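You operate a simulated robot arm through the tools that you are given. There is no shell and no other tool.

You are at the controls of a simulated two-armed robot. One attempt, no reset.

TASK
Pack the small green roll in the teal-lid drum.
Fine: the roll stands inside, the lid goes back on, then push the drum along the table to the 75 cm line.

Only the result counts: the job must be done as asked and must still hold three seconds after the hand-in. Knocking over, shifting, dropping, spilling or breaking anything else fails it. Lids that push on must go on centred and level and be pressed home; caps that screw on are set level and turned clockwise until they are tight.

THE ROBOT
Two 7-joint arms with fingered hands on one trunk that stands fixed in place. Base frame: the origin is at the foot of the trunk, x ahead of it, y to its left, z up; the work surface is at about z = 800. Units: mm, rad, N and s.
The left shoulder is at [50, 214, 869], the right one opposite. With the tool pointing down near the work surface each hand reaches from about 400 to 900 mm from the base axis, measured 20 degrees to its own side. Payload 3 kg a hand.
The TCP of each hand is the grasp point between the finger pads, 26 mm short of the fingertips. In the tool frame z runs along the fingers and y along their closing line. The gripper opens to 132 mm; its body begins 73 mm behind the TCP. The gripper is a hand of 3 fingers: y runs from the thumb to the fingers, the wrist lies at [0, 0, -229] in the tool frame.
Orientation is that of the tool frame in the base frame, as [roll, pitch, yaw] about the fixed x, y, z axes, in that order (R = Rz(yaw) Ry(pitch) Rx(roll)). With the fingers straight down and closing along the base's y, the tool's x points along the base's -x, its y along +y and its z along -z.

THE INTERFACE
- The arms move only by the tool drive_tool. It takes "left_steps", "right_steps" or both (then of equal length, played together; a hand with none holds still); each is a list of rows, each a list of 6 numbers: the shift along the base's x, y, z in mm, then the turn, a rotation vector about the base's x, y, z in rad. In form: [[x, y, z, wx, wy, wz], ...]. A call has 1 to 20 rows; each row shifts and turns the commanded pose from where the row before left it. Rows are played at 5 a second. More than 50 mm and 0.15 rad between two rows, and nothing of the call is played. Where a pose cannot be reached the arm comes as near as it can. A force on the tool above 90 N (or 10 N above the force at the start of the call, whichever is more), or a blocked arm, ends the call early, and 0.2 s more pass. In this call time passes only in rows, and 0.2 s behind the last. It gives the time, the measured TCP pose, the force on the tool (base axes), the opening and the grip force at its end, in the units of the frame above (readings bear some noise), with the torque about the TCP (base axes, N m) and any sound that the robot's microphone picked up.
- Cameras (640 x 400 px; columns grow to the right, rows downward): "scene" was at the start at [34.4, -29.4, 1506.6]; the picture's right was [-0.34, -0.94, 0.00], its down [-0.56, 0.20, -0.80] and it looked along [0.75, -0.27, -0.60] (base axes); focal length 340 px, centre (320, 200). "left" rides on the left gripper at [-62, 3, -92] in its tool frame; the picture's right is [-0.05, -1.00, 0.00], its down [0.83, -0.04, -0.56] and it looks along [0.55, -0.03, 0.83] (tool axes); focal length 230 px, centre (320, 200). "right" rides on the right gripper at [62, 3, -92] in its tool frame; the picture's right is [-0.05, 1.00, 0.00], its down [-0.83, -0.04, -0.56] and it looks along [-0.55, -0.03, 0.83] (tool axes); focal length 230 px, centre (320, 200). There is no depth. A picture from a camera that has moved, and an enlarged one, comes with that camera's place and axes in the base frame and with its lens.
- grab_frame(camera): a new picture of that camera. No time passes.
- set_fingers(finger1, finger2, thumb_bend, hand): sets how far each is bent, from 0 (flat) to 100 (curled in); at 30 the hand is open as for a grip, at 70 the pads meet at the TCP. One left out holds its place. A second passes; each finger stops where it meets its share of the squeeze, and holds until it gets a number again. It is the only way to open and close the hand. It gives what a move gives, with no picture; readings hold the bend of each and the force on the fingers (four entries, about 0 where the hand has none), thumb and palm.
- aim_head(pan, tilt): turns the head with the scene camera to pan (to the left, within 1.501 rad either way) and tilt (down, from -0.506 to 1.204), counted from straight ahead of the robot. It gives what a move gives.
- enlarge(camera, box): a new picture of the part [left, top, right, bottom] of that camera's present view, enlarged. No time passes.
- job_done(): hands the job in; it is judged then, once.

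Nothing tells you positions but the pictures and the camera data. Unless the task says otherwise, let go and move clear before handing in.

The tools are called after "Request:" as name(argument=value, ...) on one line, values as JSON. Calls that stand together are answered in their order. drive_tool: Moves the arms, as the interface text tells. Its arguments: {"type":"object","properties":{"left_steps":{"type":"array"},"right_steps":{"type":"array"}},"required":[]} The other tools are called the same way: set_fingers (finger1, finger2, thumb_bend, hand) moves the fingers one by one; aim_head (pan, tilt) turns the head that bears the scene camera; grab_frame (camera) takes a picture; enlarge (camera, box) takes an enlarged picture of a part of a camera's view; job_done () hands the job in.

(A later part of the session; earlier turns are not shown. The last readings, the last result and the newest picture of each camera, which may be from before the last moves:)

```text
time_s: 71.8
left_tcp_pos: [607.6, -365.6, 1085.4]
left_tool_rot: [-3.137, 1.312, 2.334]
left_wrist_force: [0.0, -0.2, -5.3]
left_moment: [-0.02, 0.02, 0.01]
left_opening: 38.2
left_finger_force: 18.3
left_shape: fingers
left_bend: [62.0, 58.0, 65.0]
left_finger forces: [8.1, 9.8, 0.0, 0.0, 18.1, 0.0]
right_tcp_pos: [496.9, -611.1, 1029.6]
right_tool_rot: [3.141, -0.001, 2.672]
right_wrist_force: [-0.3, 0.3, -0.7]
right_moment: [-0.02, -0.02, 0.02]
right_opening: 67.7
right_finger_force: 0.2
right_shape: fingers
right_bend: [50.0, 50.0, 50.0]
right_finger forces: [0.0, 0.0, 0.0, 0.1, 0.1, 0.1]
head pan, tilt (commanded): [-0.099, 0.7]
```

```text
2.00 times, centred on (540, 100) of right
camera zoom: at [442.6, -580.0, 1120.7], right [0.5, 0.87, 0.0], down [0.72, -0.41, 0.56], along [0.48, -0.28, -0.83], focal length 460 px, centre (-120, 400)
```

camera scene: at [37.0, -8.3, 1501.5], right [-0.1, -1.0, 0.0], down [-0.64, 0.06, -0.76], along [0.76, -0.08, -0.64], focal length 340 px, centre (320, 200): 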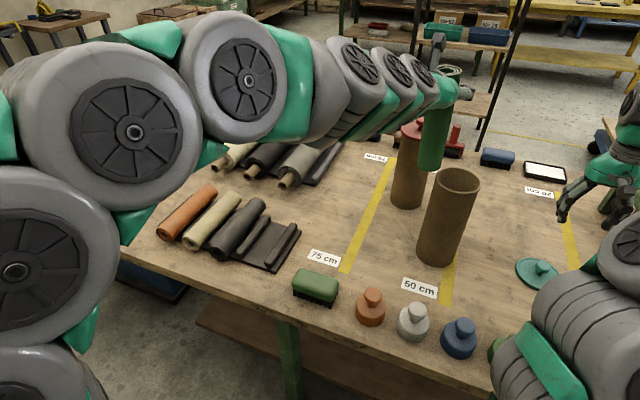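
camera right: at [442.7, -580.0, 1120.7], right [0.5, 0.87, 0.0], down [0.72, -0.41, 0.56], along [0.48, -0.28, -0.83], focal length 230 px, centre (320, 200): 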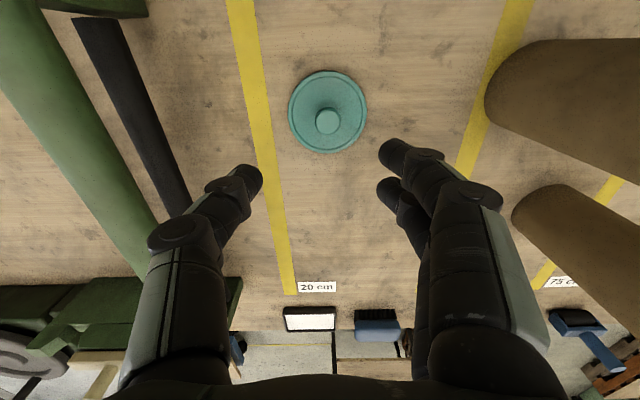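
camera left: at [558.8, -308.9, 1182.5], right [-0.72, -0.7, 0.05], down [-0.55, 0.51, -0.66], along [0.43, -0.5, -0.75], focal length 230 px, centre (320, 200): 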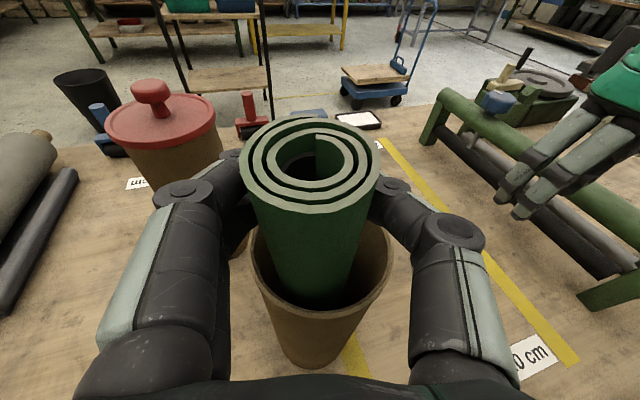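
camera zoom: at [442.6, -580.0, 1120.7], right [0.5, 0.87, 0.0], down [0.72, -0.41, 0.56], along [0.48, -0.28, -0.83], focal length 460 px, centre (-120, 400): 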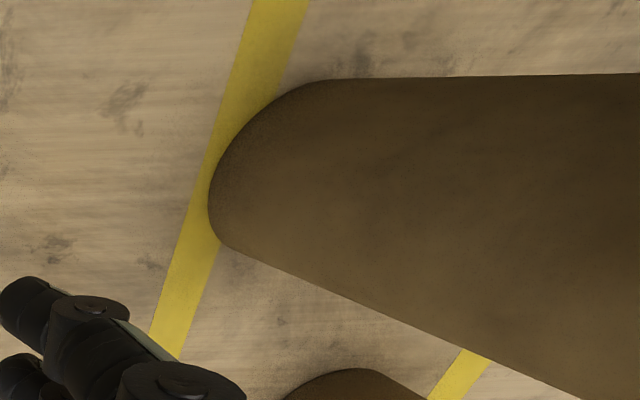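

Request:
drive_tool(left_steps=[[0, 0, -4, 0, 0, 0]])

Request:
drive_tool(left_steps=[[0, 0, -3, 0, 0, 0]])

Request:
grab_frame(camera="left")

```text
time_s: 72.2
left_tcp_pos: [606.8, -366.5, 1080.5]
left_tool_rot: [-3.135, 1.309, 2.334]
left_wrist_force: [-0.1, 0.4, -4.4]
left_moment: [0.03, 0.03, 0.01]
left_opening: 38.2
left_finger_force: 18.0
left_shape: fingers
left_bend: [62.0, 58.0, 65.0]
left_finger forces: [8.1, 10.0, 0.1, 0.0, 18.1, 0.0]
right_tcp_pos: [498.1, -611.7, 1030.6]
right_tool_rot: [-3.141, 0.001, 2.67]
right_wrist_force: [0.7, 0.4, 0.0]
right_moment: [-0.01, 0.01, -0.01]
right_opening: 67.6
right_finger_force: 0.1
right_shape: fingers
right_bend: [50.0, 50.0, 50.0]
right_finger forces: [0.0, 0.1, 0.1, 0.0, 0.0, 0.0]
head pan, tilt (commanded): [-0.099, 0.7]
```

```text
time_s: 72.6
left_tcp_pos: [606.6, -365.9, 1078.4]
left_tool_rot: [-3.14, 1.312, 2.332]
left_wrist_force: [0.0, -0.1, -4.4]
left_moment: [0.01, 0.0, 0.02]
left_opening: 38.2
left_finger_force: 17.8
left_shape: fingers
left_bend: [62.0, 58.0, 65.0]
left_finger forces: [7.9, 9.9, 0.0, 0.1, 18.0, 0.0]
right_tcp_pos: [495.0, -610.7, 1030.7]
right_tool_rot: [-3.141, -0.001, 2.67]
right_wrist_force: [-0.9, 0.4, -1.4]
right_moment: [-0.03, -0.02, 0.01]
right_opening: 67.6
right_finger_force: 0.0
right_shape: fingers
right_bend: [50.0, 50.0, 50.0]
right_finger forces: [0.0, 0.0, 0.0, 0.1, 0.1, 0.0]
head pan, tilt (commanded): [-0.099, 0.7]
```

```text
taken
camera left: at [558.5, -309.7, 1161.2], right [-0.72, -0.7, 0.05], down [-0.55, 0.51, -0.66], along [0.43, -0.5, -0.75], focal length 230 px, centre (320, 200)
```

left: 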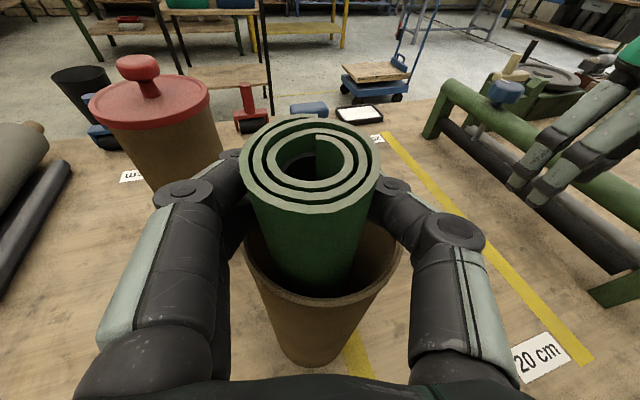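

Request:
drive_tool(left_steps=[[0, 0, -3, 0, 0, 0]])

Request:
drive_tool(left_steps=[[0, 0, -3, 0, 0, 0]])

Request:
enlarge(camera="scene", box=[420, 130, 500, 220])

```text
time_s: 73.0
left_tcp_pos: [606.1, -366.3, 1075.4]
left_tool_rot: [-3.14, 1.31, 2.329]
left_wrist_force: [-0.6, -0.6, -4.3]
left_moment: [0.02, 0.01, -0.01]
left_opening: 38.2
left_finger_force: 17.8
left_shape: fingers
left_bend: [62.0, 58.0, 65.0]
left_finger forces: [8.0, 9.9, 0.1, 0.0, 18.0, 0.0]
right_tcp_pos: [495.6, -609.9, 1029.4]
right_tool_rot: [3.141, 0.0, 2.671]
right_wrist_force: [1.1, -0.3, -0.6]
right_moment: [-0.01, 0.01, 0.02]
right_opening: 68.0
right_finger_force: 0.1
right_shape: fingers
right_bend: [50.0, 50.0, 50.0]
right_finger forces: [0.1, 0.0, 0.1, 0.0, 0.0, 0.0]
head pan, tilt (commanded): [-0.099, 0.7]
```

```text
time_s: 73.4
left_tcp_pos: [606.8, -366.2, 1072.0]
left_tool_rot: [-3.14, 1.309, 2.331]
left_wrist_force: [-0.2, 0.9, -4.7]
left_moment: [0.02, 0.01, 0.04]
left_opening: 38.3
left_finger_force: 18.1
left_shape: fingers
left_bend: [62.0, 58.0, 65.0]
left_finger forces: [8.0, 9.8, 0.0, 0.1, 18.0, 0.1]
right_tcp_pos: [497.3, -610.2, 1030.2]
right_tool_rot: [-3.141, 0.0, 2.671]
right_wrist_force: [0.3, 1.1, 0.5]
right_moment: [0.02, 0.03, -0.01]
right_opening: 67.5
right_finger_force: 0.0
right_shape: fingers
right_bend: [50.0, 50.0, 50.0]
right_finger forces: [0.0, 0.0, 0.1, 0.1, 0.0, 0.0]
head pan, tilt (commanded): [-0.099, 0.7]
```

```text
4.44 times, centred on (460, 175) of scene
camera zoom: at [37.0, -8.3, 1501.5], right [-0.1, -1.0, 0.0], down [-0.64, 0.06, -0.76], along [0.76, -0.08, -0.64], focal length 1513 px, centre (-302, 311)
```

zoom: 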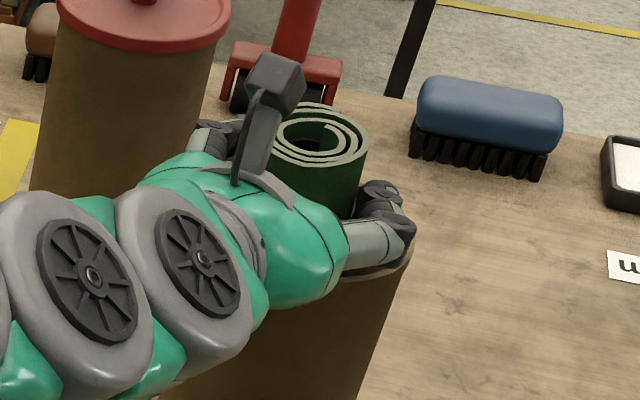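

Request:
drive_tool(left_steps=[[0, 0, -3, 0, 0, 0]])

Request:
drive_tool(left_steps=[[0, 0, -2, 0, 0, 0]])

Request:
enlarge(camera="scene", box=[420, 130, 500, 220])

```text
time_s: 73.8
left_tcp_pos: [605.8, -366.2, 1068.7]
left_tool_rot: [-3.14, 1.311, 2.329]
left_wrist_force: [-0.7, 0.2, -4.6]
left_moment: [0.02, 0.01, -0.04]
left_opening: 38.2
left_finger_force: 17.8
left_shape: fingers
left_bend: [62.0, 58.0, 65.0]
left_finger forces: [8.0, 9.8, 0.0, 0.1, 18.1, 0.0]
right_tcp_pos: [496.0, -611.0, 1029.6]
right_tool_rot: [-3.141, 0.001, 2.669]
right_wrist_force: [-0.5, -0.7, 0.2]
right_moment: [-0.01, 0.02, -0.02]
right_opening: 67.8
right_finger_force: 0.2
right_shape: fingers
right_bend: [50.0, 50.0, 50.0]
right_finger forces: [0.0, 0.0, 0.1, 0.1, 0.0, 0.0]
head pan, tilt (commanded): [-0.099, 0.7]
```

```text
time_s: 74.2
left_tcp_pos: [606.5, -366.6, 1067.5]
left_tool_rot: [-3.141, 1.312, 2.328]
left_wrist_force: [-0.4, 0.4, -1.1]
left_moment: [0.09, -0.11, 0.01]
left_opening: 38.0
left_finger_force: 19.4
left_shape: fingers
left_bend: [62.0, 58.0, 65.0]
left_finger forces: [8.0, 13.0, 0.0, 0.1, 18.2, 0.0]
right_tcp_pos: [497.4, -610.0, 1028.2]
right_tool_rot: [3.141, 0.001, 2.669]
right_wrist_force: [-0.1, 0.6, 0.0]
right_moment: [-0.01, 0.01, -0.02]
right_opening: 67.8
right_finger_force: 0.0
right_shape: fingers
right_bend: [50.0, 50.0, 50.0]
right_finger forces: [0.0, 0.1, 0.1, 0.1, 0.0, 0.0]
head pan, tilt (commanded): [-0.099, 0.7]
```

```text
4.44 times, centred on (460, 175) of scene
camera zoom: at [36.9, -8.2, 1501.5], right [-0.1, -1.0, 0.0], down [-0.64, 0.06, -0.76], along [0.76, -0.08, -0.64], focal length 1513 px, centre (-302, 311)
```

zoom: 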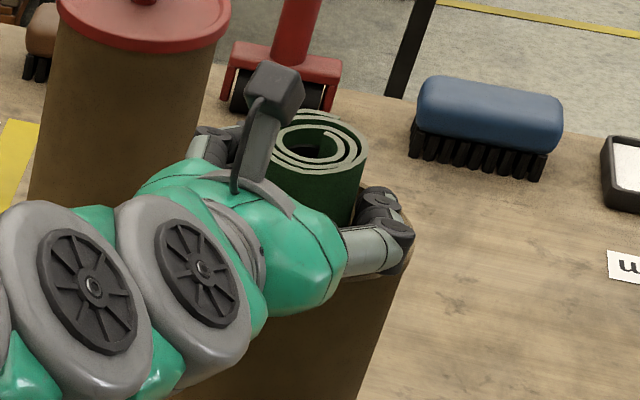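

Finger 2 just brushed the rim, so this is the lowest usable height. I'll back up 5 mm for clearance and then loosen the grip in small stages so the roll slides down.

Request:
drive_tool(left_steps=[[0, 0, 5, 0, 0, 0]])

Request:
set_fingers(hand="left", finger1=64, finger2=61, thumb_bend=66)

Request:
grab_frame(camera="left")

```text
time_s: 74.6
left_tcp_pos: [607.2, -364.4, 1071.7]
left_tool_rot: [-3.136, 1.311, 2.333]
left_wrist_force: [-0.9, 0.9, -5.5]
left_moment: [0.0, -0.04, -0.01]
left_opening: 38.0
left_finger_force: 18.4
left_shape: fingers
left_bend: [62.0, 58.0, 65.0]
left_finger forces: [8.0, 9.9, 0.0, 0.0, 18.0, 0.0]
right_tcp_pos: [497.7, -610.5, 1028.9]
right_tool_rot: [-3.141, 0.0, 2.669]
right_wrist_force: [0.9, -0.6, -0.8]
right_moment: [-0.01, 0.0, -0.03]
right_opening: 67.8
right_finger_force: 0.0
right_shape: fingers
right_bend: [50.0, 50.0, 50.0]
right_finger forces: [0.0, 0.0, 0.0, 0.0, 0.0, 0.0]
head pan, tilt (commanded): [-0.099, 0.7]
```

```text
time_s: 75.6
left_tcp_pos: [607.9, -367.7, 1071.7]
left_tool_rot: [-3.14, 1.309, 2.332]
left_wrist_force: [0.1, -0.1, -4.5]
left_moment: [0.01, 0.0, 0.0]
left_opening: 39.3
left_finger_force: 9.7
left_shape: fingers
left_bend: [59.0, 56.0, 63.0]
left_finger forces: [5.4, 4.7, 0.1, 0.0, 10.3, 0.0]
right_tcp_pos: [496.6, -612.1, 1029.3]
right_tool_rot: [-3.141, 0.0, 2.672]
right_wrist_force: [0.2, -0.8, -0.4]
right_moment: [-0.02, 0.03, 0.01]
right_opening: 67.7
right_finger_force: 0.1
right_shape: fingers
right_bend: [50.0, 50.0, 50.0]
right_finger forces: [0.0, 0.0, 0.1, 0.0, 0.0, 0.0]
head pan, tilt (commanded): [-0.099, 0.7]
```

```text
taken
camera left: at [558.9, -309.5, 1155.1], right [-0.72, -0.7, 0.05], down [-0.55, 0.51, -0.66], along [0.43, -0.5, -0.75], focal length 230 px, centre (320, 200)
```

left: 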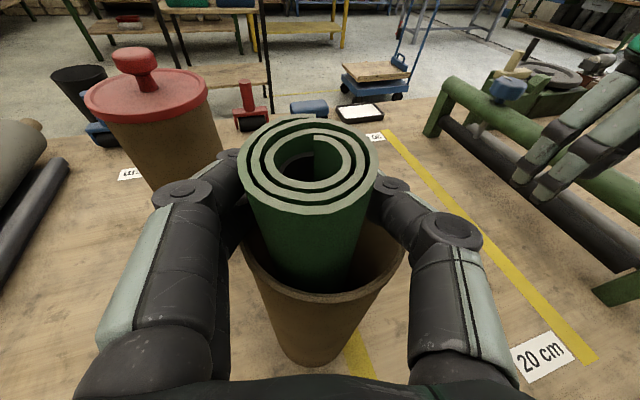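

The grip is down to 10 N and the roll is still held. I'll loosen in finer stages.

Request:
set_fingers(hand="left", finger1=60.5, finger2=58, thumb_bend=63.5)

Request:
set_fingers(hand="left", finger1=59, finger2=57, thumb_bend=62)

Request:
grab_frame(camera="left")

```text
time_s: 76.6
left_tcp_pos: [607.9, -365.7, 1072.5]
left_tool_rot: [-3.139, 1.311, 2.333]
left_wrist_force: [1.0, 0.5, -3.9]
left_moment: [0.03, 0.03, -0.02]
left_opening: 40.5
left_finger_force: 5.8
left_shape: fingers
left_bend: [58.0, 55.0, 62.0]
left_finger forces: [3.1, 2.3, 0.0, 0.1, 5.3, 0.0]
right_tcp_pos: [496.9, -611.2, 1029.8]
right_tool_rot: [-3.141, 0.001, 2.67]
right_wrist_force: [0.0, -0.1, -0.5]
right_moment: [-0.02, 0.0, 0.01]
right_opening: 67.7
right_finger_force: 0.1
right_shape: fingers
right_bend: [50.0, 50.0, 50.0]
right_finger forces: [0.2, 0.0, 0.0, 0.0, 0.0, 0.1]
head pan, tilt (commanded): [-0.099, 0.7]
```

```text
time_s: 77.6
left_tcp_pos: [606.2, -366.1, 1072.0]
left_tool_rot: [-3.139, 1.31, 2.333]
left_wrist_force: [-0.4, 1.3, -4.9]
left_moment: [0.0, 0.02, 0.0]
left_opening: 41.1
left_finger_force: 3.8
left_shape: fingers
left_bend: [57.0, 54.0, 61.0]
left_finger forces: [2.4, 1.6, 0.0, 0.0, 3.8, 0.0]
right_tcp_pos: [496.4, -611.5, 1029.2]
right_tool_rot: [-3.14, 0.0, 2.671]
right_wrist_force: [0.6, -0.3, 0.5]
right_moment: [0.01, -0.02, 0.02]
right_opening: 67.8
right_finger_force: 0.1
right_shape: fingers
right_bend: [50.0, 50.0, 50.0]
right_finger forces: [0.0, 0.0, 0.0, 0.0, 0.0, 0.0]
head pan, tilt (commanded): [-0.099, 0.7]
```

```text
taken
camera left: at [558.9, -309.5, 1155.1], right [-0.72, -0.7, 0.05], down [-0.55, 0.51, -0.66], along [0.43, -0.5, -0.75], focal length 230 px, centre (320, 200)
```

left: 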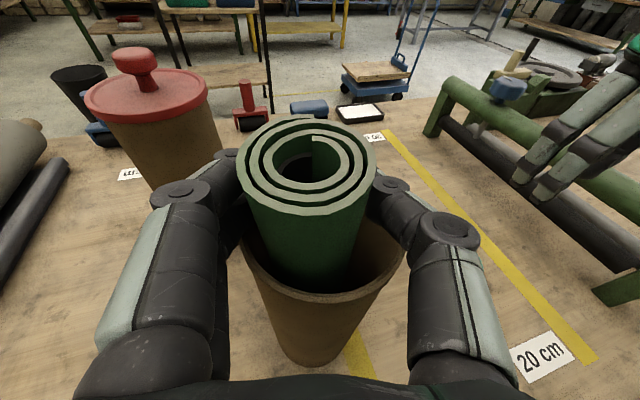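

Request:
set_fingers(hand="left", finger1=58, finger2=55.5, thumb_bend=61)

Request:
set_fingers(hand="left", finger1=57.4, finger2=55, thumb_bend=60.3)

Request:
grab_frame(camera="left")

```text
time_s: 78.6
left_tcp_pos: [606.8, -366.2, 1072.7]
left_tool_rot: [-3.137, 1.311, 2.332]
left_wrist_force: [0.3, 0.6, 0.1]
left_moment: [-0.01, 0.01, -0.02]
left_opening: 38.7
left_finger_force: 0.1
left_shape: fingers
left_bend: [57.0, 55.0, 61.0]
left_finger forces: [0.1, 0.0, 0.1, 0.0, 0.0, 0.1]
right_tcp_pos: [496.1, -610.8, 1029.7]
right_tool_rot: [-3.141, -0.002, 2.669]
right_wrist_force: [0.2, -0.7, 1.0]
right_moment: [0.02, -0.02, -0.03]
right_opening: 67.5
right_finger_force: 0.0
right_shape: fingers
right_bend: [50.0, 50.0, 50.0]
right_finger forces: [0.0, 0.1, 0.0, 0.0, 0.0, 0.0]
head pan, tilt (commanded): [-0.099, 0.7]
```

```text
time_s: 79.6
left_tcp_pos: [606.8, -366.0, 1072.6]
left_tool_rot: [-3.137, 1.312, 2.33]
left_wrist_force: [-0.6, 0.2, -0.7]
left_moment: [0.01, 0.04, -0.01]
left_opening: 39.9
left_finger_force: 0.0
left_shape: fingers
left_bend: [57.0, 55.0, 60.0]
left_finger forces: [0.0, 0.0, 0.0, 0.1, 0.0, 0.1]
right_tcp_pos: [496.4, -610.6, 1030.2]
right_tool_rot: [3.14, -0.001, 2.671]
right_wrist_force: [0.2, 0.5, 0.1]
right_moment: [0.04, -0.03, -0.01]
right_opening: 67.5
right_finger_force: 0.0
right_shape: fingers
right_bend: [50.0, 50.0, 50.0]
right_finger forces: [0.0, 0.0, 0.0, 0.1, 0.1, 0.0]
head pan, tilt (commanded): [-0.099, 0.7]
```

```text
taken
camera left: at [558.9, -309.4, 1155.3], right [-0.72, -0.7, 0.05], down [-0.55, 0.51, -0.66], along [0.43, -0.5, -0.75], focal length 230 px, centre (320, 200)
```

left: 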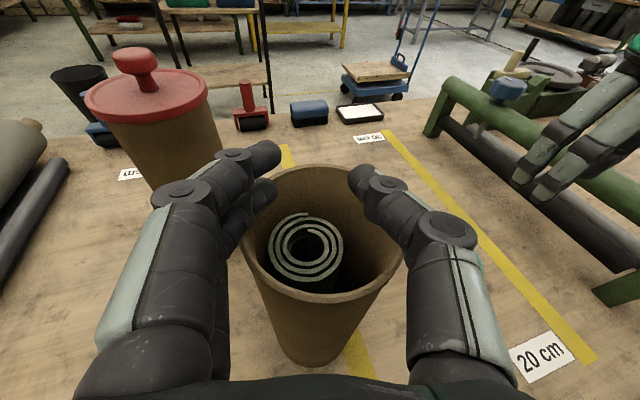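

The roll slid down and stands inside the drum, its top about 35 mm below the rim. I'll withdraw the left hand straight up and back along its path.

Request:
drive_tool(left_steps=[[0, 0, 20, 0, 0, 0], [0, 0, 30, 0, 0, 0], [0, 0, 40, 0, 0, 0], [0, 0, 40, 0, 0, 0], [9.5, 39.3, 0, 0, 0, 0.0416], [9.5, 39.3, 0, 0, 0, 0.0416], [9.5, 39.3, 0, 0, 0, 0.0416], [9.5, 39.3, 0, 0, 0, 0.0416], [9.5, 39.3, 0, 0, 0, 0.0416], [9.5, 39.3, 0, 0, 0, 0.0416], [0, 39.3, 0, 0, 0, 0.0416], [0, 39.3, 0, 0, 0, 0.0416], [-20, 40, 0, 0, 0, 0], [-20, 40, 0, 0, 0, 0]])

Request:
aim_head(pan=-0.4, tilt=0.7)

Request:
grab_frame(camera="scene")

Request:
grab_frame(camera="right")

```text
time_s: 82.6
left_tcp_pos: [622.7, 30.2, 1202.5]
left_tool_rot: [-3.139, 1.311, 2.665]
left_wrist_force: [-0.9, 0.8, -0.6]
left_moment: [0.0, 0.0, -0.02]
left_opening: 39.5
left_finger_force: 0.0
left_shape: fingers
left_bend: [57.0, 55.0, 60.0]
left_finger forces: [0.0, 0.0, 0.1, 0.1, 0.1, 0.0]
right_tcp_pos: [497.0, -611.7, 1029.7]
right_tool_rot: [-3.141, 0.001, 2.669]
right_wrist_force: [-0.8, -0.4, -0.2]
right_moment: [0.0, -0.01, -0.03]
right_opening: 67.4
right_finger_force: 0.1
right_shape: fingers
right_bend: [50.0, 50.0, 50.0]
right_finger forces: [0.1, 0.0, 0.1, 0.0, 0.0, 0.0]
head pan, tilt (commanded): [-0.099, 0.7]
```

```text
time_s: 83.4
left_tcp_pos: [623.5, 28.8, 1202.3]
left_tool_rot: [-3.139, 1.31, 2.663]
left_wrist_force: [-0.8, -0.8, 0.2]
left_moment: [-0.01, 0.0, 0.01]
left_opening: 39.7
left_finger_force: 0.0
left_shape: fingers
left_bend: [57.0, 55.0, 60.0]
left_finger forces: [0.0, 0.0, 0.0, 0.0, 0.1, 0.0]
right_tcp_pos: [497.1, -611.1, 1030.3]
right_tool_rot: [3.141, 0.0, 2.669]
right_wrist_force: [0.2, -0.3, -0.5]
right_moment: [0.0, 0.01, 0.01]
right_opening: 67.8
right_finger_force: 0.1
right_shape: fingers
right_bend: [50.0, 50.0, 50.0]
right_finger forces: [0.1, 0.0, 0.0, 0.1, 0.1, 0.0]
head pan, tilt (commanded): [-0.4, 0.7]
```

```text
taken
camera scene: at [30.7, -32.8, 1501.5], right [-0.39, -0.92, 0.0], down [-0.59, 0.25, -0.76], along [0.7, -0.3, -0.64], focal length 340 px, centre (320, 200)
```

scene: 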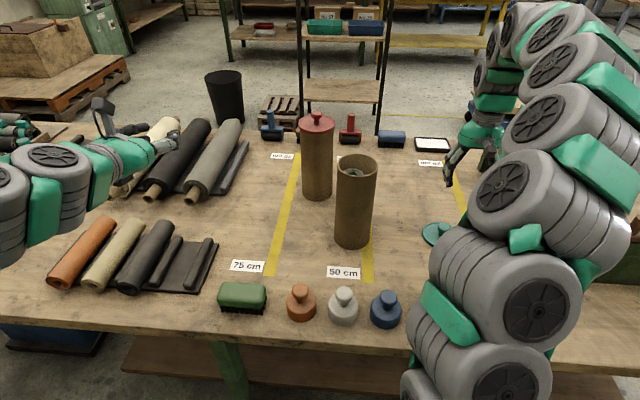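

```text
taken
camera right: at [442.6, -580.0, 1120.7], right [0.5, 0.87, 0.0], down [0.72, -0.41, 0.56], along [0.48, -0.28, -0.83], focal length 230 px, centre (320, 200)
```

right: 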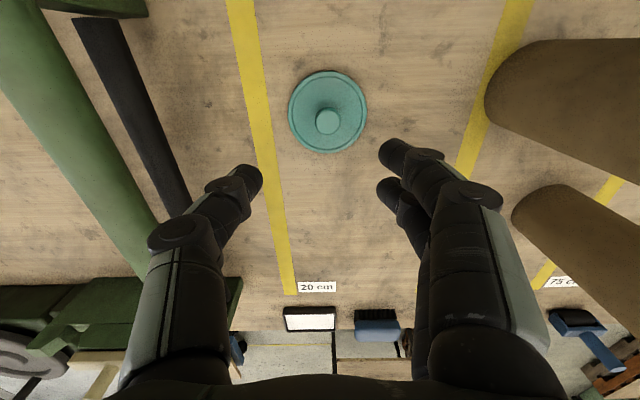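

The drum stands open with the roll inside, and the left arm is clear. Now for the lid: I'll zoom in on it from the right camera for a precise re-grip.

Request:
enlarge(camera="right", box=[280, 60, 380, 160])

Request:
enlarge(camera="scene", box=[330, 145, 390, 255])

Request:
enlarge(camera="scene", box=[410, 205, 470, 255])

```text
4.00 times, centred on (330, 110) of right
camera zoom: at [442.6, -580.0, 1120.7], right [0.5, 0.87, 0.0], down [0.72, -0.41, 0.56], along [0.48, -0.28, -0.83], focal length 920 px, centre (280, 560)
```

zoom: 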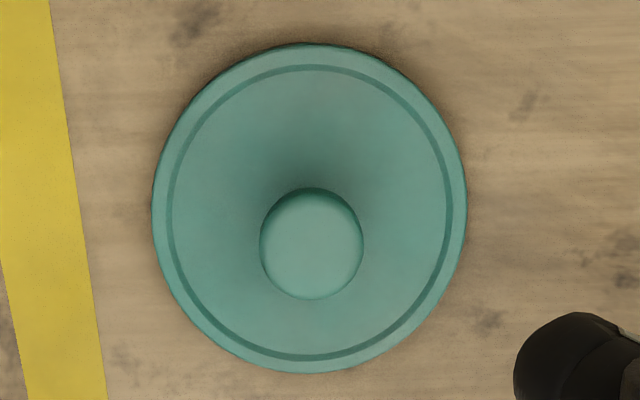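

```text
3.64 times, centred on (360, 200) of scene
camera zoom: at [30.7, -32.8, 1501.5], right [-0.39, -0.92, 0.0], down [-0.59, 0.25, -0.76], along [0.7, -0.3, -0.64], focal length 1238 px, centre (174, 200)
```

zoom: 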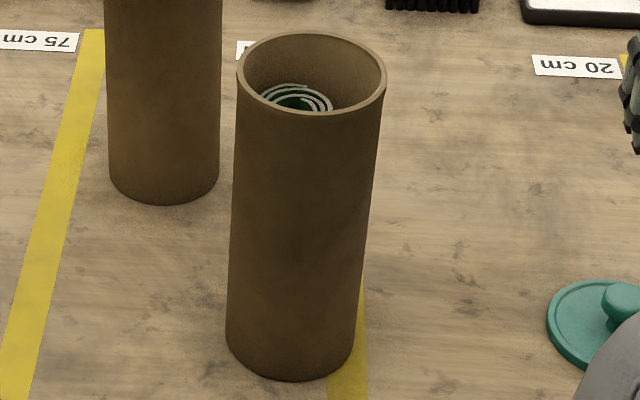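

```text
8.00 times, centred on (440, 230) of scene
camera zoom: at [30.7, -32.8, 1501.5], right [-0.39, -0.92, 0.0], down [-0.59, 0.25, -0.76], along [0.7, -0.3, -0.64], focal length 2723 px, centre (-640, -40)
```

zoom: 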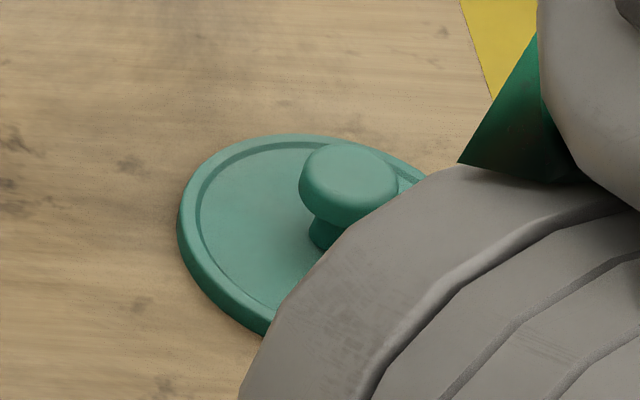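

The lid lies flat with its knob at about [510, -609]. I'll move above it, come down partway, and check alignment.

Request:
drive_tool(right_steps=[[7, 1, -30, 0, 0, 0], [6.5, 1, -40, 0, 0, 0], [0, 0, -40, 0, 0, 0], [0, 0, -30, 0, 0, 0]])

Request:
grab_frame(camera="right")

Request:
enlarge(camera="right", box=[220, 80, 420, 280])

```text
time_s: 84.4
left_tcp_pos: [624.3, 28.9, 1202.2]
left_tool_rot: [-3.139, 1.311, 2.664]
left_wrist_force: [0.0, 0.6, -0.5]
left_moment: [0.01, 0.0, 0.01]
left_opening: 39.9
left_finger_force: 0.0
left_shape: fingers
left_bend: [57.0, 55.0, 60.0]
left_finger forces: [0.0, 0.1, 0.1, 0.1, 0.1, 0.0]
right_tcp_pos: [508.5, -607.4, 889.9]
right_tool_rot: [-3.141, -0.001, 2.671]
right_wrist_force: [0.4, -0.4, -0.7]
right_moment: [0.02, -0.01, -0.05]
right_opening: 67.3
right_finger_force: 0.1
right_shape: fingers
right_bend: [50.0, 50.0, 50.0]
right_finger forces: [0.0, 0.0, 0.0, 0.1, 0.0, 0.0]
head pan, tilt (commanded): [-0.4, 0.7]
```

```text
taken
camera right: at [455.0, -576.9, 980.2], right [0.5, 0.87, 0.0], down [0.72, -0.42, 0.55], along [0.48, -0.28, -0.83], focal length 230 px, centre (320, 200)
```

right: 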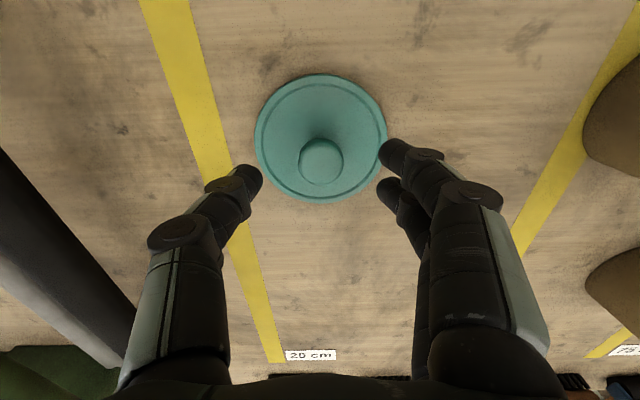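

```text
2.00 times, centred on (320, 180) of right
camera zoom: at [455.0, -576.9, 980.2], right [0.5, 0.87, 0.0], down [0.72, -0.42, 0.55], along [0.48, -0.28, -0.83], focal length 460 px, centre (320, 240)
```

zoom: 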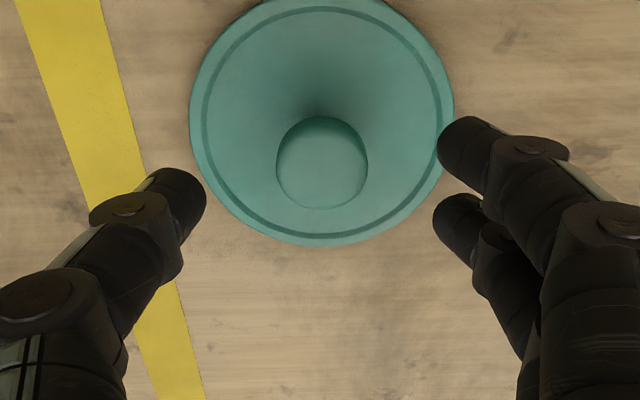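

The knob is about 4 mm further forward than the TCP. I'll correct that and come down to about 20 mm above grip height.

Request:
drive_tool(right_steps=[[2, -1, -10, 0, 0, 0], [2, -1, -10, 0, 0, 0]])

Request:
enlarge(camera="right", box=[220, 80, 420, 280])

```text
time_s: 85.0
left_tcp_pos: [624.2, 28.4, 1202.9]
left_tool_rot: [-3.138, 1.31, 2.664]
left_wrist_force: [0.5, 0.3, -0.1]
left_moment: [0.02, 0.01, 0.0]
left_opening: 40.1
left_finger_force: 0.1
left_shape: fingers
left_bend: [57.0, 55.0, 60.0]
left_finger forces: [0.0, 0.0, 0.0, 0.0, 0.0, 0.0]
right_tcp_pos: [514.4, -611.6, 868.9]
right_tool_rot: [-3.139, 0.002, 2.671]
right_wrist_force: [0.5, 0.2, -0.5]
right_moment: [0.01, 0.04, -0.03]
right_opening: 67.6
right_finger_force: 0.0
right_shape: fingers
right_bend: [50.0, 50.0, 50.0]
right_finger forces: [0.0, 0.1, 0.0, 0.1, 0.0, 0.0]
head pan, tilt (commanded): [-0.4, 0.7]
```

```text
2.00 times, centred on (320, 180) of right
camera zoom: at [459.8, -580.3, 959.6], right [0.5, 0.87, 0.0], down [0.72, -0.41, 0.56], along [0.48, -0.28, -0.83], focal length 460 px, centre (320, 240)
```

zoom: 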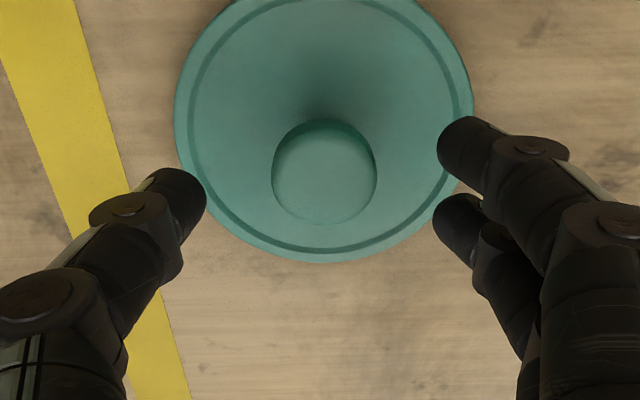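

Aligned within 1–2 mm. I'll lower to grip height in small steps, keeping the tips just above the lid.

Request:
drive_tool(right_steps=[[-0.5, 0.5, -8, 0, 0, 0], [0, 0, -6, 0, 0, 0]])

Request:
drive_tool(right_steps=[[0, 0, -4, 0, 0, 0]])

Request:
enlarge(camera="right", box=[220, 80, 420, 280])

```text
time_s: 85.6
left_tcp_pos: [623.8, 30.3, 1201.6]
left_tool_rot: [-3.138, 1.311, 2.664]
left_wrist_force: [-0.3, -0.3, 0.3]
left_moment: [0.0, -0.03, 0.0]
left_opening: 39.9
left_finger_force: 0.1
left_shape: fingers
left_bend: [57.0, 55.0, 60.0]
left_finger forces: [0.1, 0.0, 0.0, 0.0, 0.0, 0.0]
right_tcp_pos: [512.4, -611.0, 855.5]
right_tool_rot: [3.141, -0.002, 2.669]
right_wrist_force: [-0.1, 0.1, 0.2]
right_moment: [-0.01, 0.01, 0.03]
right_opening: 68.2
right_finger_force: 0.1
right_shape: fingers
right_bend: [50.0, 50.0, 50.0]
right_finger forces: [0.0, 0.0, 0.0, 0.0, 0.0, 0.1]
head pan, tilt (commanded): [-0.4, 0.7]
```

```text
time_s: 86.0
left_tcp_pos: [624.5, 28.0, 1202.4]
left_tool_rot: [-3.138, 1.311, 2.664]
left_wrist_force: [-0.2, 0.3, 0.0]
left_moment: [0.0, -0.04, -0.01]
left_opening: 39.8
left_finger_force: 0.1
left_shape: fingers
left_bend: [57.0, 55.0, 60.0]
left_finger forces: [0.0, 0.0, 0.1, 0.1, 0.0, 0.1]
right_tcp_pos: [512.9, -610.7, 851.5]
right_tool_rot: [3.141, -0.001, 2.671]
right_wrist_force: [0.3, 0.5, 0.7]
right_moment: [0.05, 0.02, -0.02]
right_opening: 68.0
right_finger_force: 0.1
right_shape: fingers
right_bend: [50.0, 50.0, 50.0]
right_finger forces: [0.0, 0.0, 0.1, 0.0, 0.0, 0.0]
head pan, tilt (commanded): [-0.4, 0.7]
```

```text
2.00 times, centred on (320, 180) of right
camera zoom: at [458.6, -579.4, 942.9], right [0.5, 0.87, 0.0], down [0.72, -0.42, 0.55], along [0.48, -0.28, -0.83], focal length 460 px, centre (320, 240)
```

zoom: 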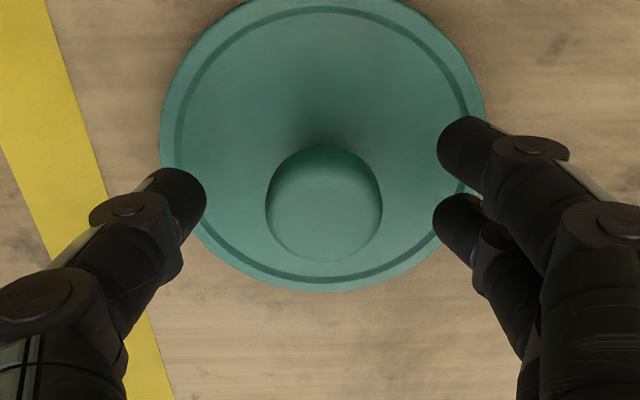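

This matches the earlier pre-grip view exactly, with the same height above the lid. I'll close lightly this time (about 5 N) to avoid squeezing under the knob head.

Request:
set_fingers(hand="right", finger1=65, finger2=65, thumb_bend=66)

Request:
enlarge(camera="right", box=[220, 80, 420, 280])

```text
time_s: 87.0
left_tcp_pos: [623.9, 27.9, 1200.9]
left_tool_rot: [-3.139, 1.313, 2.662]
left_wrist_force: [-0.3, 0.8, -0.5]
left_moment: [0.01, -0.03, 0.0]
left_opening: 39.9
left_finger_force: 0.0
left_shape: fingers
left_bend: [57.0, 55.0, 60.0]
left_finger forces: [0.0, 0.0, 0.0, 0.0, 0.0, 0.1]
right_tcp_pos: [513.1, -610.6, 852.8]
right_tool_rot: [3.14, 0.0, 2.671]
right_wrist_force: [-0.2, 0.1, 0.4]
right_moment: [0.02, -0.01, 0.01]
right_opening: 27.5
right_finger_force: 4.4
right_shape: fingers
right_bend: [63.0, 62.0, 64.0]
right_finger forces: [1.7, 2.6, 0.1, 0.1, 4.3, 0.0]
head pan, tilt (commanded): [-0.4, 0.7]
```

```text
2.00 times, centred on (320, 180) of right
camera zoom: at [458.7, -579.4, 942.8], right [0.5, 0.87, 0.0], down [0.72, -0.41, 0.55], along [0.48, -0.28, -0.83], focal length 460 px, centre (320, 240)
```

zoom: 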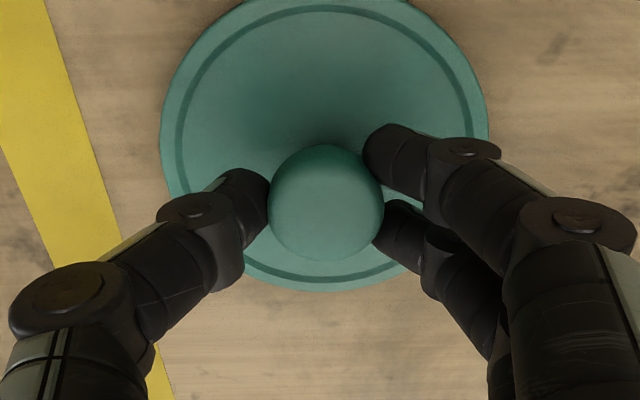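

The knob is held evenly with about 4 N. I'll lift slowly and watch whether the lid stays level.

Request:
drive_tool(right_steps=[[0, 0, 4, 0, 0, 0], [0, 0, 6, 0, 0, 0]])

Request:
enlarge(camera="right", box=[220, 80, 420, 280])

```text
time_s: 87.6
left_tcp_pos: [622.9, 29.7, 1202.0]
left_tool_rot: [-3.138, 1.31, 2.663]
left_wrist_force: [-0.5, -0.5, 0.0]
left_moment: [0.0, 0.01, 0.0]
left_opening: 39.7
left_finger_force: 0.0
left_shape: fingers
left_bend: [57.0, 55.0, 60.0]
left_finger forces: [0.0, 0.1, 0.1, 0.0, 0.0, 0.0]
right_tcp_pos: [513.0, -611.0, 862.6]
right_tool_rot: [-3.141, 0.002, 2.671]
right_wrist_force: [0.7, -0.1, 0.2]
right_moment: [0.0, -0.03, 0.0]
right_opening: 27.7
right_finger_force: 4.4
right_shape: fingers
right_bend: [63.0, 62.0, 64.0]
right_finger forces: [1.6, 2.5, 0.0, 0.0, 4.4, 0.0]
head pan, tilt (commanded): [-0.4, 0.7]
```

```text
2.00 times, centred on (320, 180) of right
camera zoom: at [458.5, -579.4, 952.8], right [0.5, 0.87, 0.0], down [0.72, -0.41, 0.56], along [0.48, -0.28, -0.83], focal length 460 px, centre (320, 240)
```

zoom: 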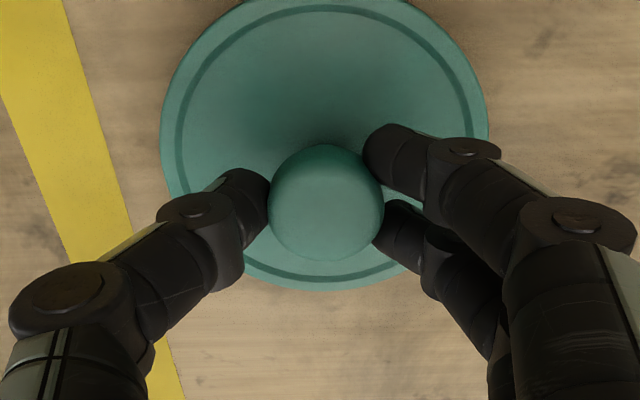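

The lid came up level and steady. I'll raise it to safe height and carry it over the drum.

Request:
drive_tool(right_steps=[[0, 0, 30, 0, 0, 0], [0, 0, 40, 0, 0, 0], [0, 0, 40, 0, 0, 0], [0, 0, 40, 0, 0, 0], [0, 0, 40, 0, 0, 0], [0, 0, 40, 0, 0, 0], [0, 0, 40, 0, 0, 0], [0, 0, 10, 0, 0, 0]])

Request:
grab_frame(camera="right")

```text
time_s: 89.4
left_tcp_pos: [623.6, 28.9, 1202.9]
left_tool_rot: [-3.137, 1.311, 2.664]
left_wrist_force: [0.2, 0.4, 0.5]
left_moment: [0.01, 0.0, -0.02]
left_opening: 39.7
left_finger_force: 0.1
left_shape: fingers
left_bend: [57.0, 55.0, 60.0]
left_finger forces: [0.1, 0.0, 0.1, 0.0, 0.0, 0.0]
right_tcp_pos: [515.0, -610.0, 1141.9]
right_tool_rot: [3.141, -0.001, 2.673]
right_wrist_force: [0.3, -0.3, -0.2]
right_moment: [-0.03, 0.02, 0.0]
right_opening: 27.3
right_finger_force: 4.1
right_shape: fingers
right_bend: [63.0, 62.0, 64.0]
right_finger forces: [1.8, 2.5, 0.0, 0.0, 4.1, 0.0]
head pan, tilt (commanded): [-0.4, 0.7]
```

```text
taken
camera right: at [459.9, -580.1, 1232.2], right [0.5, 0.87, 0.0], down [0.72, -0.42, 0.55], along [0.48, -0.28, -0.83], focal length 230 px, centre (320, 200)
```

right: 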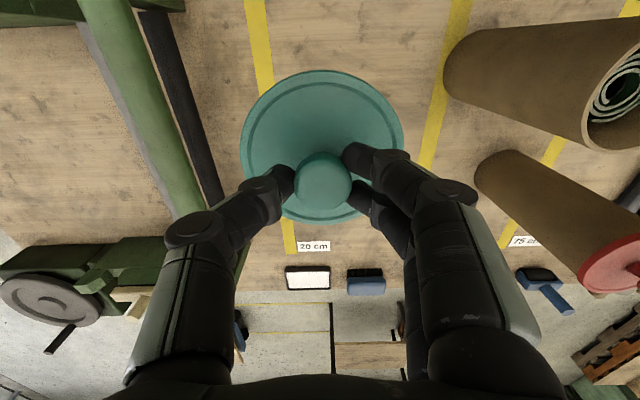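

Request:
drive_tool(right_steps=[[15.8, 39.1, 0, 0, 0, 0], [15.8, 39.1, 0, 0, 0, 0], [15.8, 39.1, 0, 0, 0, 0], [15.8, 39.1, 0, 0, 0, 0], [15.8, 39.1, 0, 0, 0, 0], [16, 39.1, 0, 0, 0, 0]])

Request:
grab_frame(camera="right")

Request:
enlarge(camera="scene", box=[310, 90, 410, 260])

Request:
grab_frame(camera="left")

```text
time_s: 90.8
left_tcp_pos: [623.1, 28.3, 1201.6]
left_tool_rot: [-3.139, 1.311, 2.665]
left_wrist_force: [0.1, -0.9, 0.2]
left_moment: [-0.01, -0.04, 0.03]
left_opening: 40.0
left_finger_force: 0.1
left_shape: fingers
left_bend: [57.0, 55.0, 60.0]
left_finger forces: [0.1, 0.1, 0.1, 0.1, 0.0, 0.1]
right_tcp_pos: [608.5, -375.6, 1140.7]
right_tool_rot: [-3.14, -0.001, 2.67]
right_wrist_force: [-0.4, -0.4, -2.0]
right_moment: [0.01, 0.03, 0.0]
right_opening: 27.4
right_finger_force: 3.6
right_shape: fingers
right_bend: [63.0, 62.0, 64.0]
right_finger forces: [1.7, 2.7, 0.1, 0.0, 4.1, 0.1]
head pan, tilt (commanded): [-0.4, 0.7]
```

```text
taken
camera right: at [554.5, -345.1, 1232.1], right [0.5, 0.87, 0.0], down [0.72, -0.42, 0.56], along [0.48, -0.28, -0.83], focal length 230 px, centre (320, 200)
```

right: 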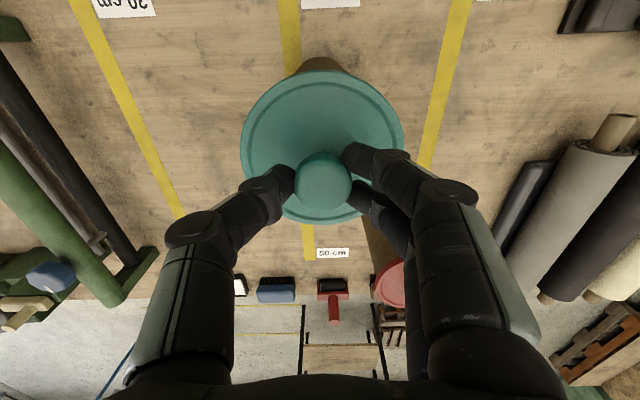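

```text
2.35 times, centred on (360, 175) of scene
camera zoom: at [30.7, -32.9, 1501.5], right [-0.39, -0.92, 0.0], down [-0.59, 0.25, -0.76], along [0.7, -0.3, -0.64], focal length 801 px, centre (226, 259)
```

zoom: 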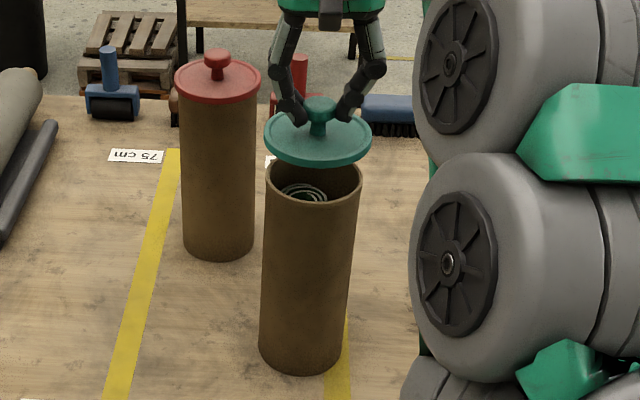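

```text
taken
camera left: at [559.9, 66.9, 1285.2], right [-0.45, -0.89, 0.05], down [-0.68, 0.31, -0.66], along [0.57, -0.33, -0.75], focal length 230 px, centre (320, 200)
```

left: 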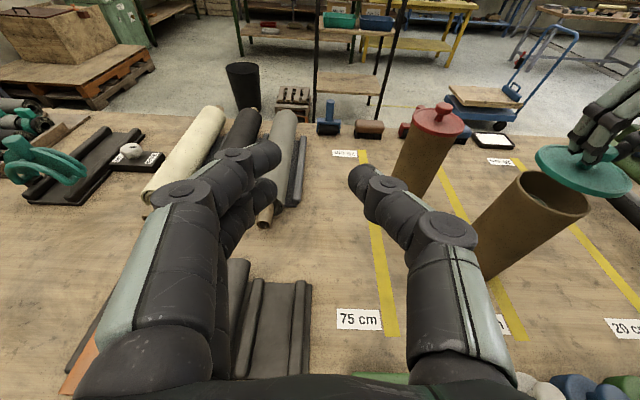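

The lid hangs level above the drum, and the scene projection puts it in line within 1 mm sideways. I'll lower to about 8 mm above seating and re-check from several views.

Request:
drive_tool(right_steps=[[0.3, 0.2, -15, 0, 0, 0], [0, 0, -15, 0, 0, 0], [0, 0, -10, 0, 0, 0]])

Request:
enlarge(camera="scene", box=[325, 125, 400, 200])

Request:
enlarge(camera="left", box=[460, 100, 640, 260])

Request:
enlarge(camera="right", box=[220, 40, 420, 240])

```text
time_s: 91.6
left_tcp_pos: [623.0, 29.6, 1202.2]
left_tool_rot: [-3.138, 1.31, 2.664]
left_wrist_force: [0.4, -0.1, 0.1]
left_moment: [0.03, 0.01, 0.0]
left_opening: 40.0
left_finger_force: 0.0
left_shape: fingers
left_bend: [57.0, 55.0, 60.0]
left_finger forces: [0.0, 0.1, 0.0, 0.1, 0.1, 0.0]
right_tcp_pos: [607.1, -375.4, 1100.4]
right_tool_rot: [-3.141, -0.002, 2.672]
right_wrist_force: [0.3, -0.4, -0.7]
right_moment: [-0.01, 0.02, -0.01]
right_opening: 27.7
right_finger_force: 4.3
right_shape: fingers
right_bend: [63.0, 62.0, 64.0]
right_finger forces: [1.8, 2.6, 0.1, 0.0, 4.0, 0.0]
head pan, tilt (commanded): [-0.4, 0.7]
```

```text
5.33 times, centred on (362, 162) of scene
camera zoom: at [30.7, -32.9, 1501.5], right [-0.39, -0.92, 0.0], down [-0.59, 0.25, -0.76], along [0.7, -0.3, -0.64], focal length 1816 px, centre (93, 400)
```

zoom: 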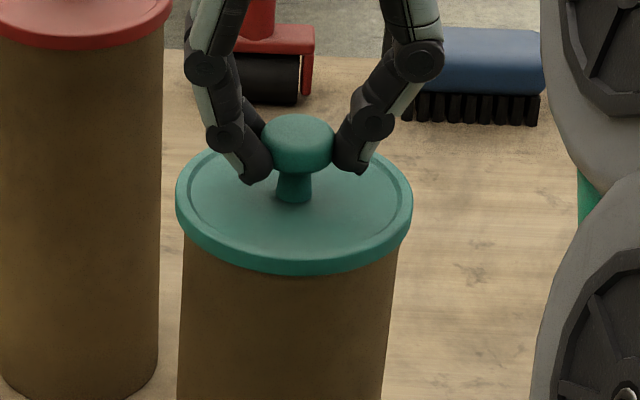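

```text
2.50 times, centred on (550, 180) of left
camera zoom: at [559.9, 67.0, 1285.3], right [-0.45, -0.89, 0.05], down [-0.68, 0.31, -0.66], along [0.57, -0.33, -0.75], focal length 575 px, centre (-255, 250)
```

zoom: 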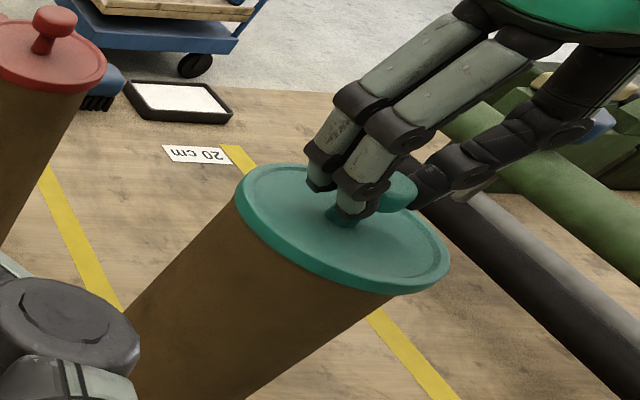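

```text
2.00 times, centred on (320, 140) of right
camera zoom: at [554.4, -344.5, 1192.0], right [0.5, 0.87, 0.0], down [0.72, -0.41, 0.55], along [0.48, -0.28, -0.83], focal length 460 px, centre (320, 320)
```

zoom: 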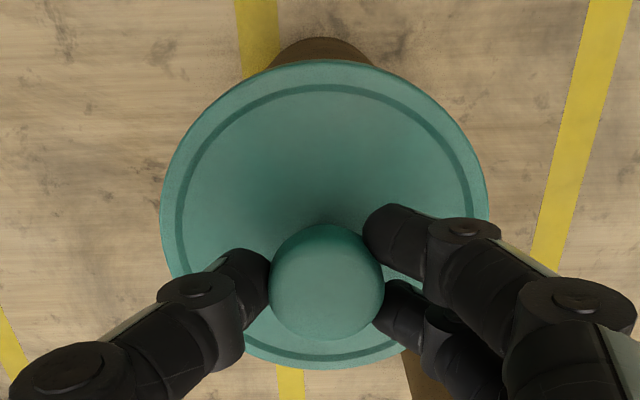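

The lid looks concentric with the drum from every view. I'll lower gently to contact.

Request:
drive_tool(right_steps=[[0.8, 0, -4, 0, 0, 0]])

Request:
drive_tool(right_steps=[[0, 0, -3, 0, 0, 0]])

Request:
enlarge(camera="scene", box=[325, 125, 400, 200])

Request:
enlarge(camera="left", box=[500, 130, 600, 240])

```text
time_s: 92.0
left_tcp_pos: [623.8, 27.6, 1201.9]
left_tool_rot: [-3.139, 1.311, 2.663]
left_wrist_force: [0.6, 0.6, -0.4]
left_moment: [0.0, -0.02, -0.01]
left_opening: 39.6
left_finger_force: 0.0
left_shape: fingers
left_bend: [57.0, 55.0, 60.0]
left_finger forces: [0.0, 0.0, 0.0, 0.1, 0.0, 0.0]
right_tcp_pos: [610.2, -376.0, 1097.0]
right_tool_rot: [3.142, 0.0, 2.67]
right_wrist_force: [-0.1, -0.4, -0.3]
right_moment: [-0.02, 0.02, 0.0]
right_opening: 27.5
right_finger_force: 4.0
right_shape: fingers
right_bend: [63.0, 62.0, 64.0]
right_finger forces: [2.0, 2.7, 0.0, 0.0, 4.5, 0.0]
head pan, tilt (commanded): [-0.4, 0.7]
```

```text
time_s: 92.4
left_tcp_pos: [623.2, 29.2, 1202.7]
left_tool_rot: [-3.139, 1.312, 2.665]
left_wrist_force: [-0.5, -0.2, -0.3]
left_moment: [0.02, 0.01, -0.01]
left_opening: 39.8
left_finger_force: 0.0
left_shape: fingers
left_bend: [57.0, 55.0, 60.0]
left_finger forces: [0.0, 0.1, 0.1, 0.0, 0.0, 0.1]
right_tcp_pos: [609.9, -374.9, 1095.3]
right_tool_rot: [3.141, 0.0, 2.671]
right_wrist_force: [0.1, 0.3, 3.6]
right_moment: [-0.05, 0.03, 0.02]
right_opening: 26.9
right_finger_force: 5.8
right_shape: fingers
right_bend: [62.0, 62.0, 65.0]
right_finger forces: [2.6, 3.4, 0.0, 0.0, 5.4, 0.0]
head pan, tilt (commanded): [-0.4, 0.7]
```

```text
5.33 times, centred on (362, 162) of scene
camera zoom: at [30.6, -32.8, 1501.5], right [-0.39, -0.92, 0.0], down [-0.59, 0.25, -0.76], along [0.7, -0.3, -0.64], focal length 1816 px, centre (93, 400)
```

zoom: 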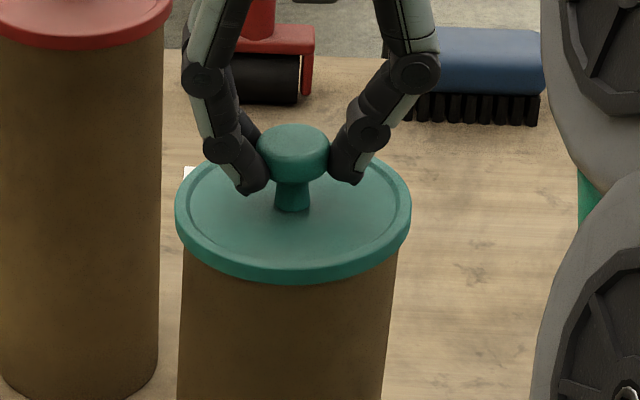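

```text
3.64 times, centred on (550, 185) of left
camera zoom: at [559.9, 67.1, 1285.3], right [-0.45, -0.89, 0.05], down [-0.68, 0.31, -0.66], along [0.57, -0.33, -0.75], focal length 837 px, centre (-516, 254)
```

zoom: 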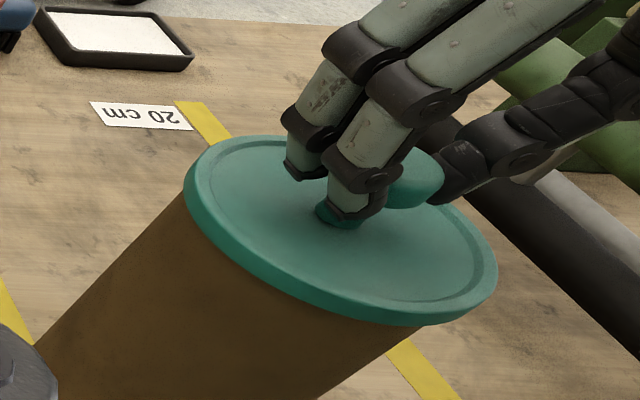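

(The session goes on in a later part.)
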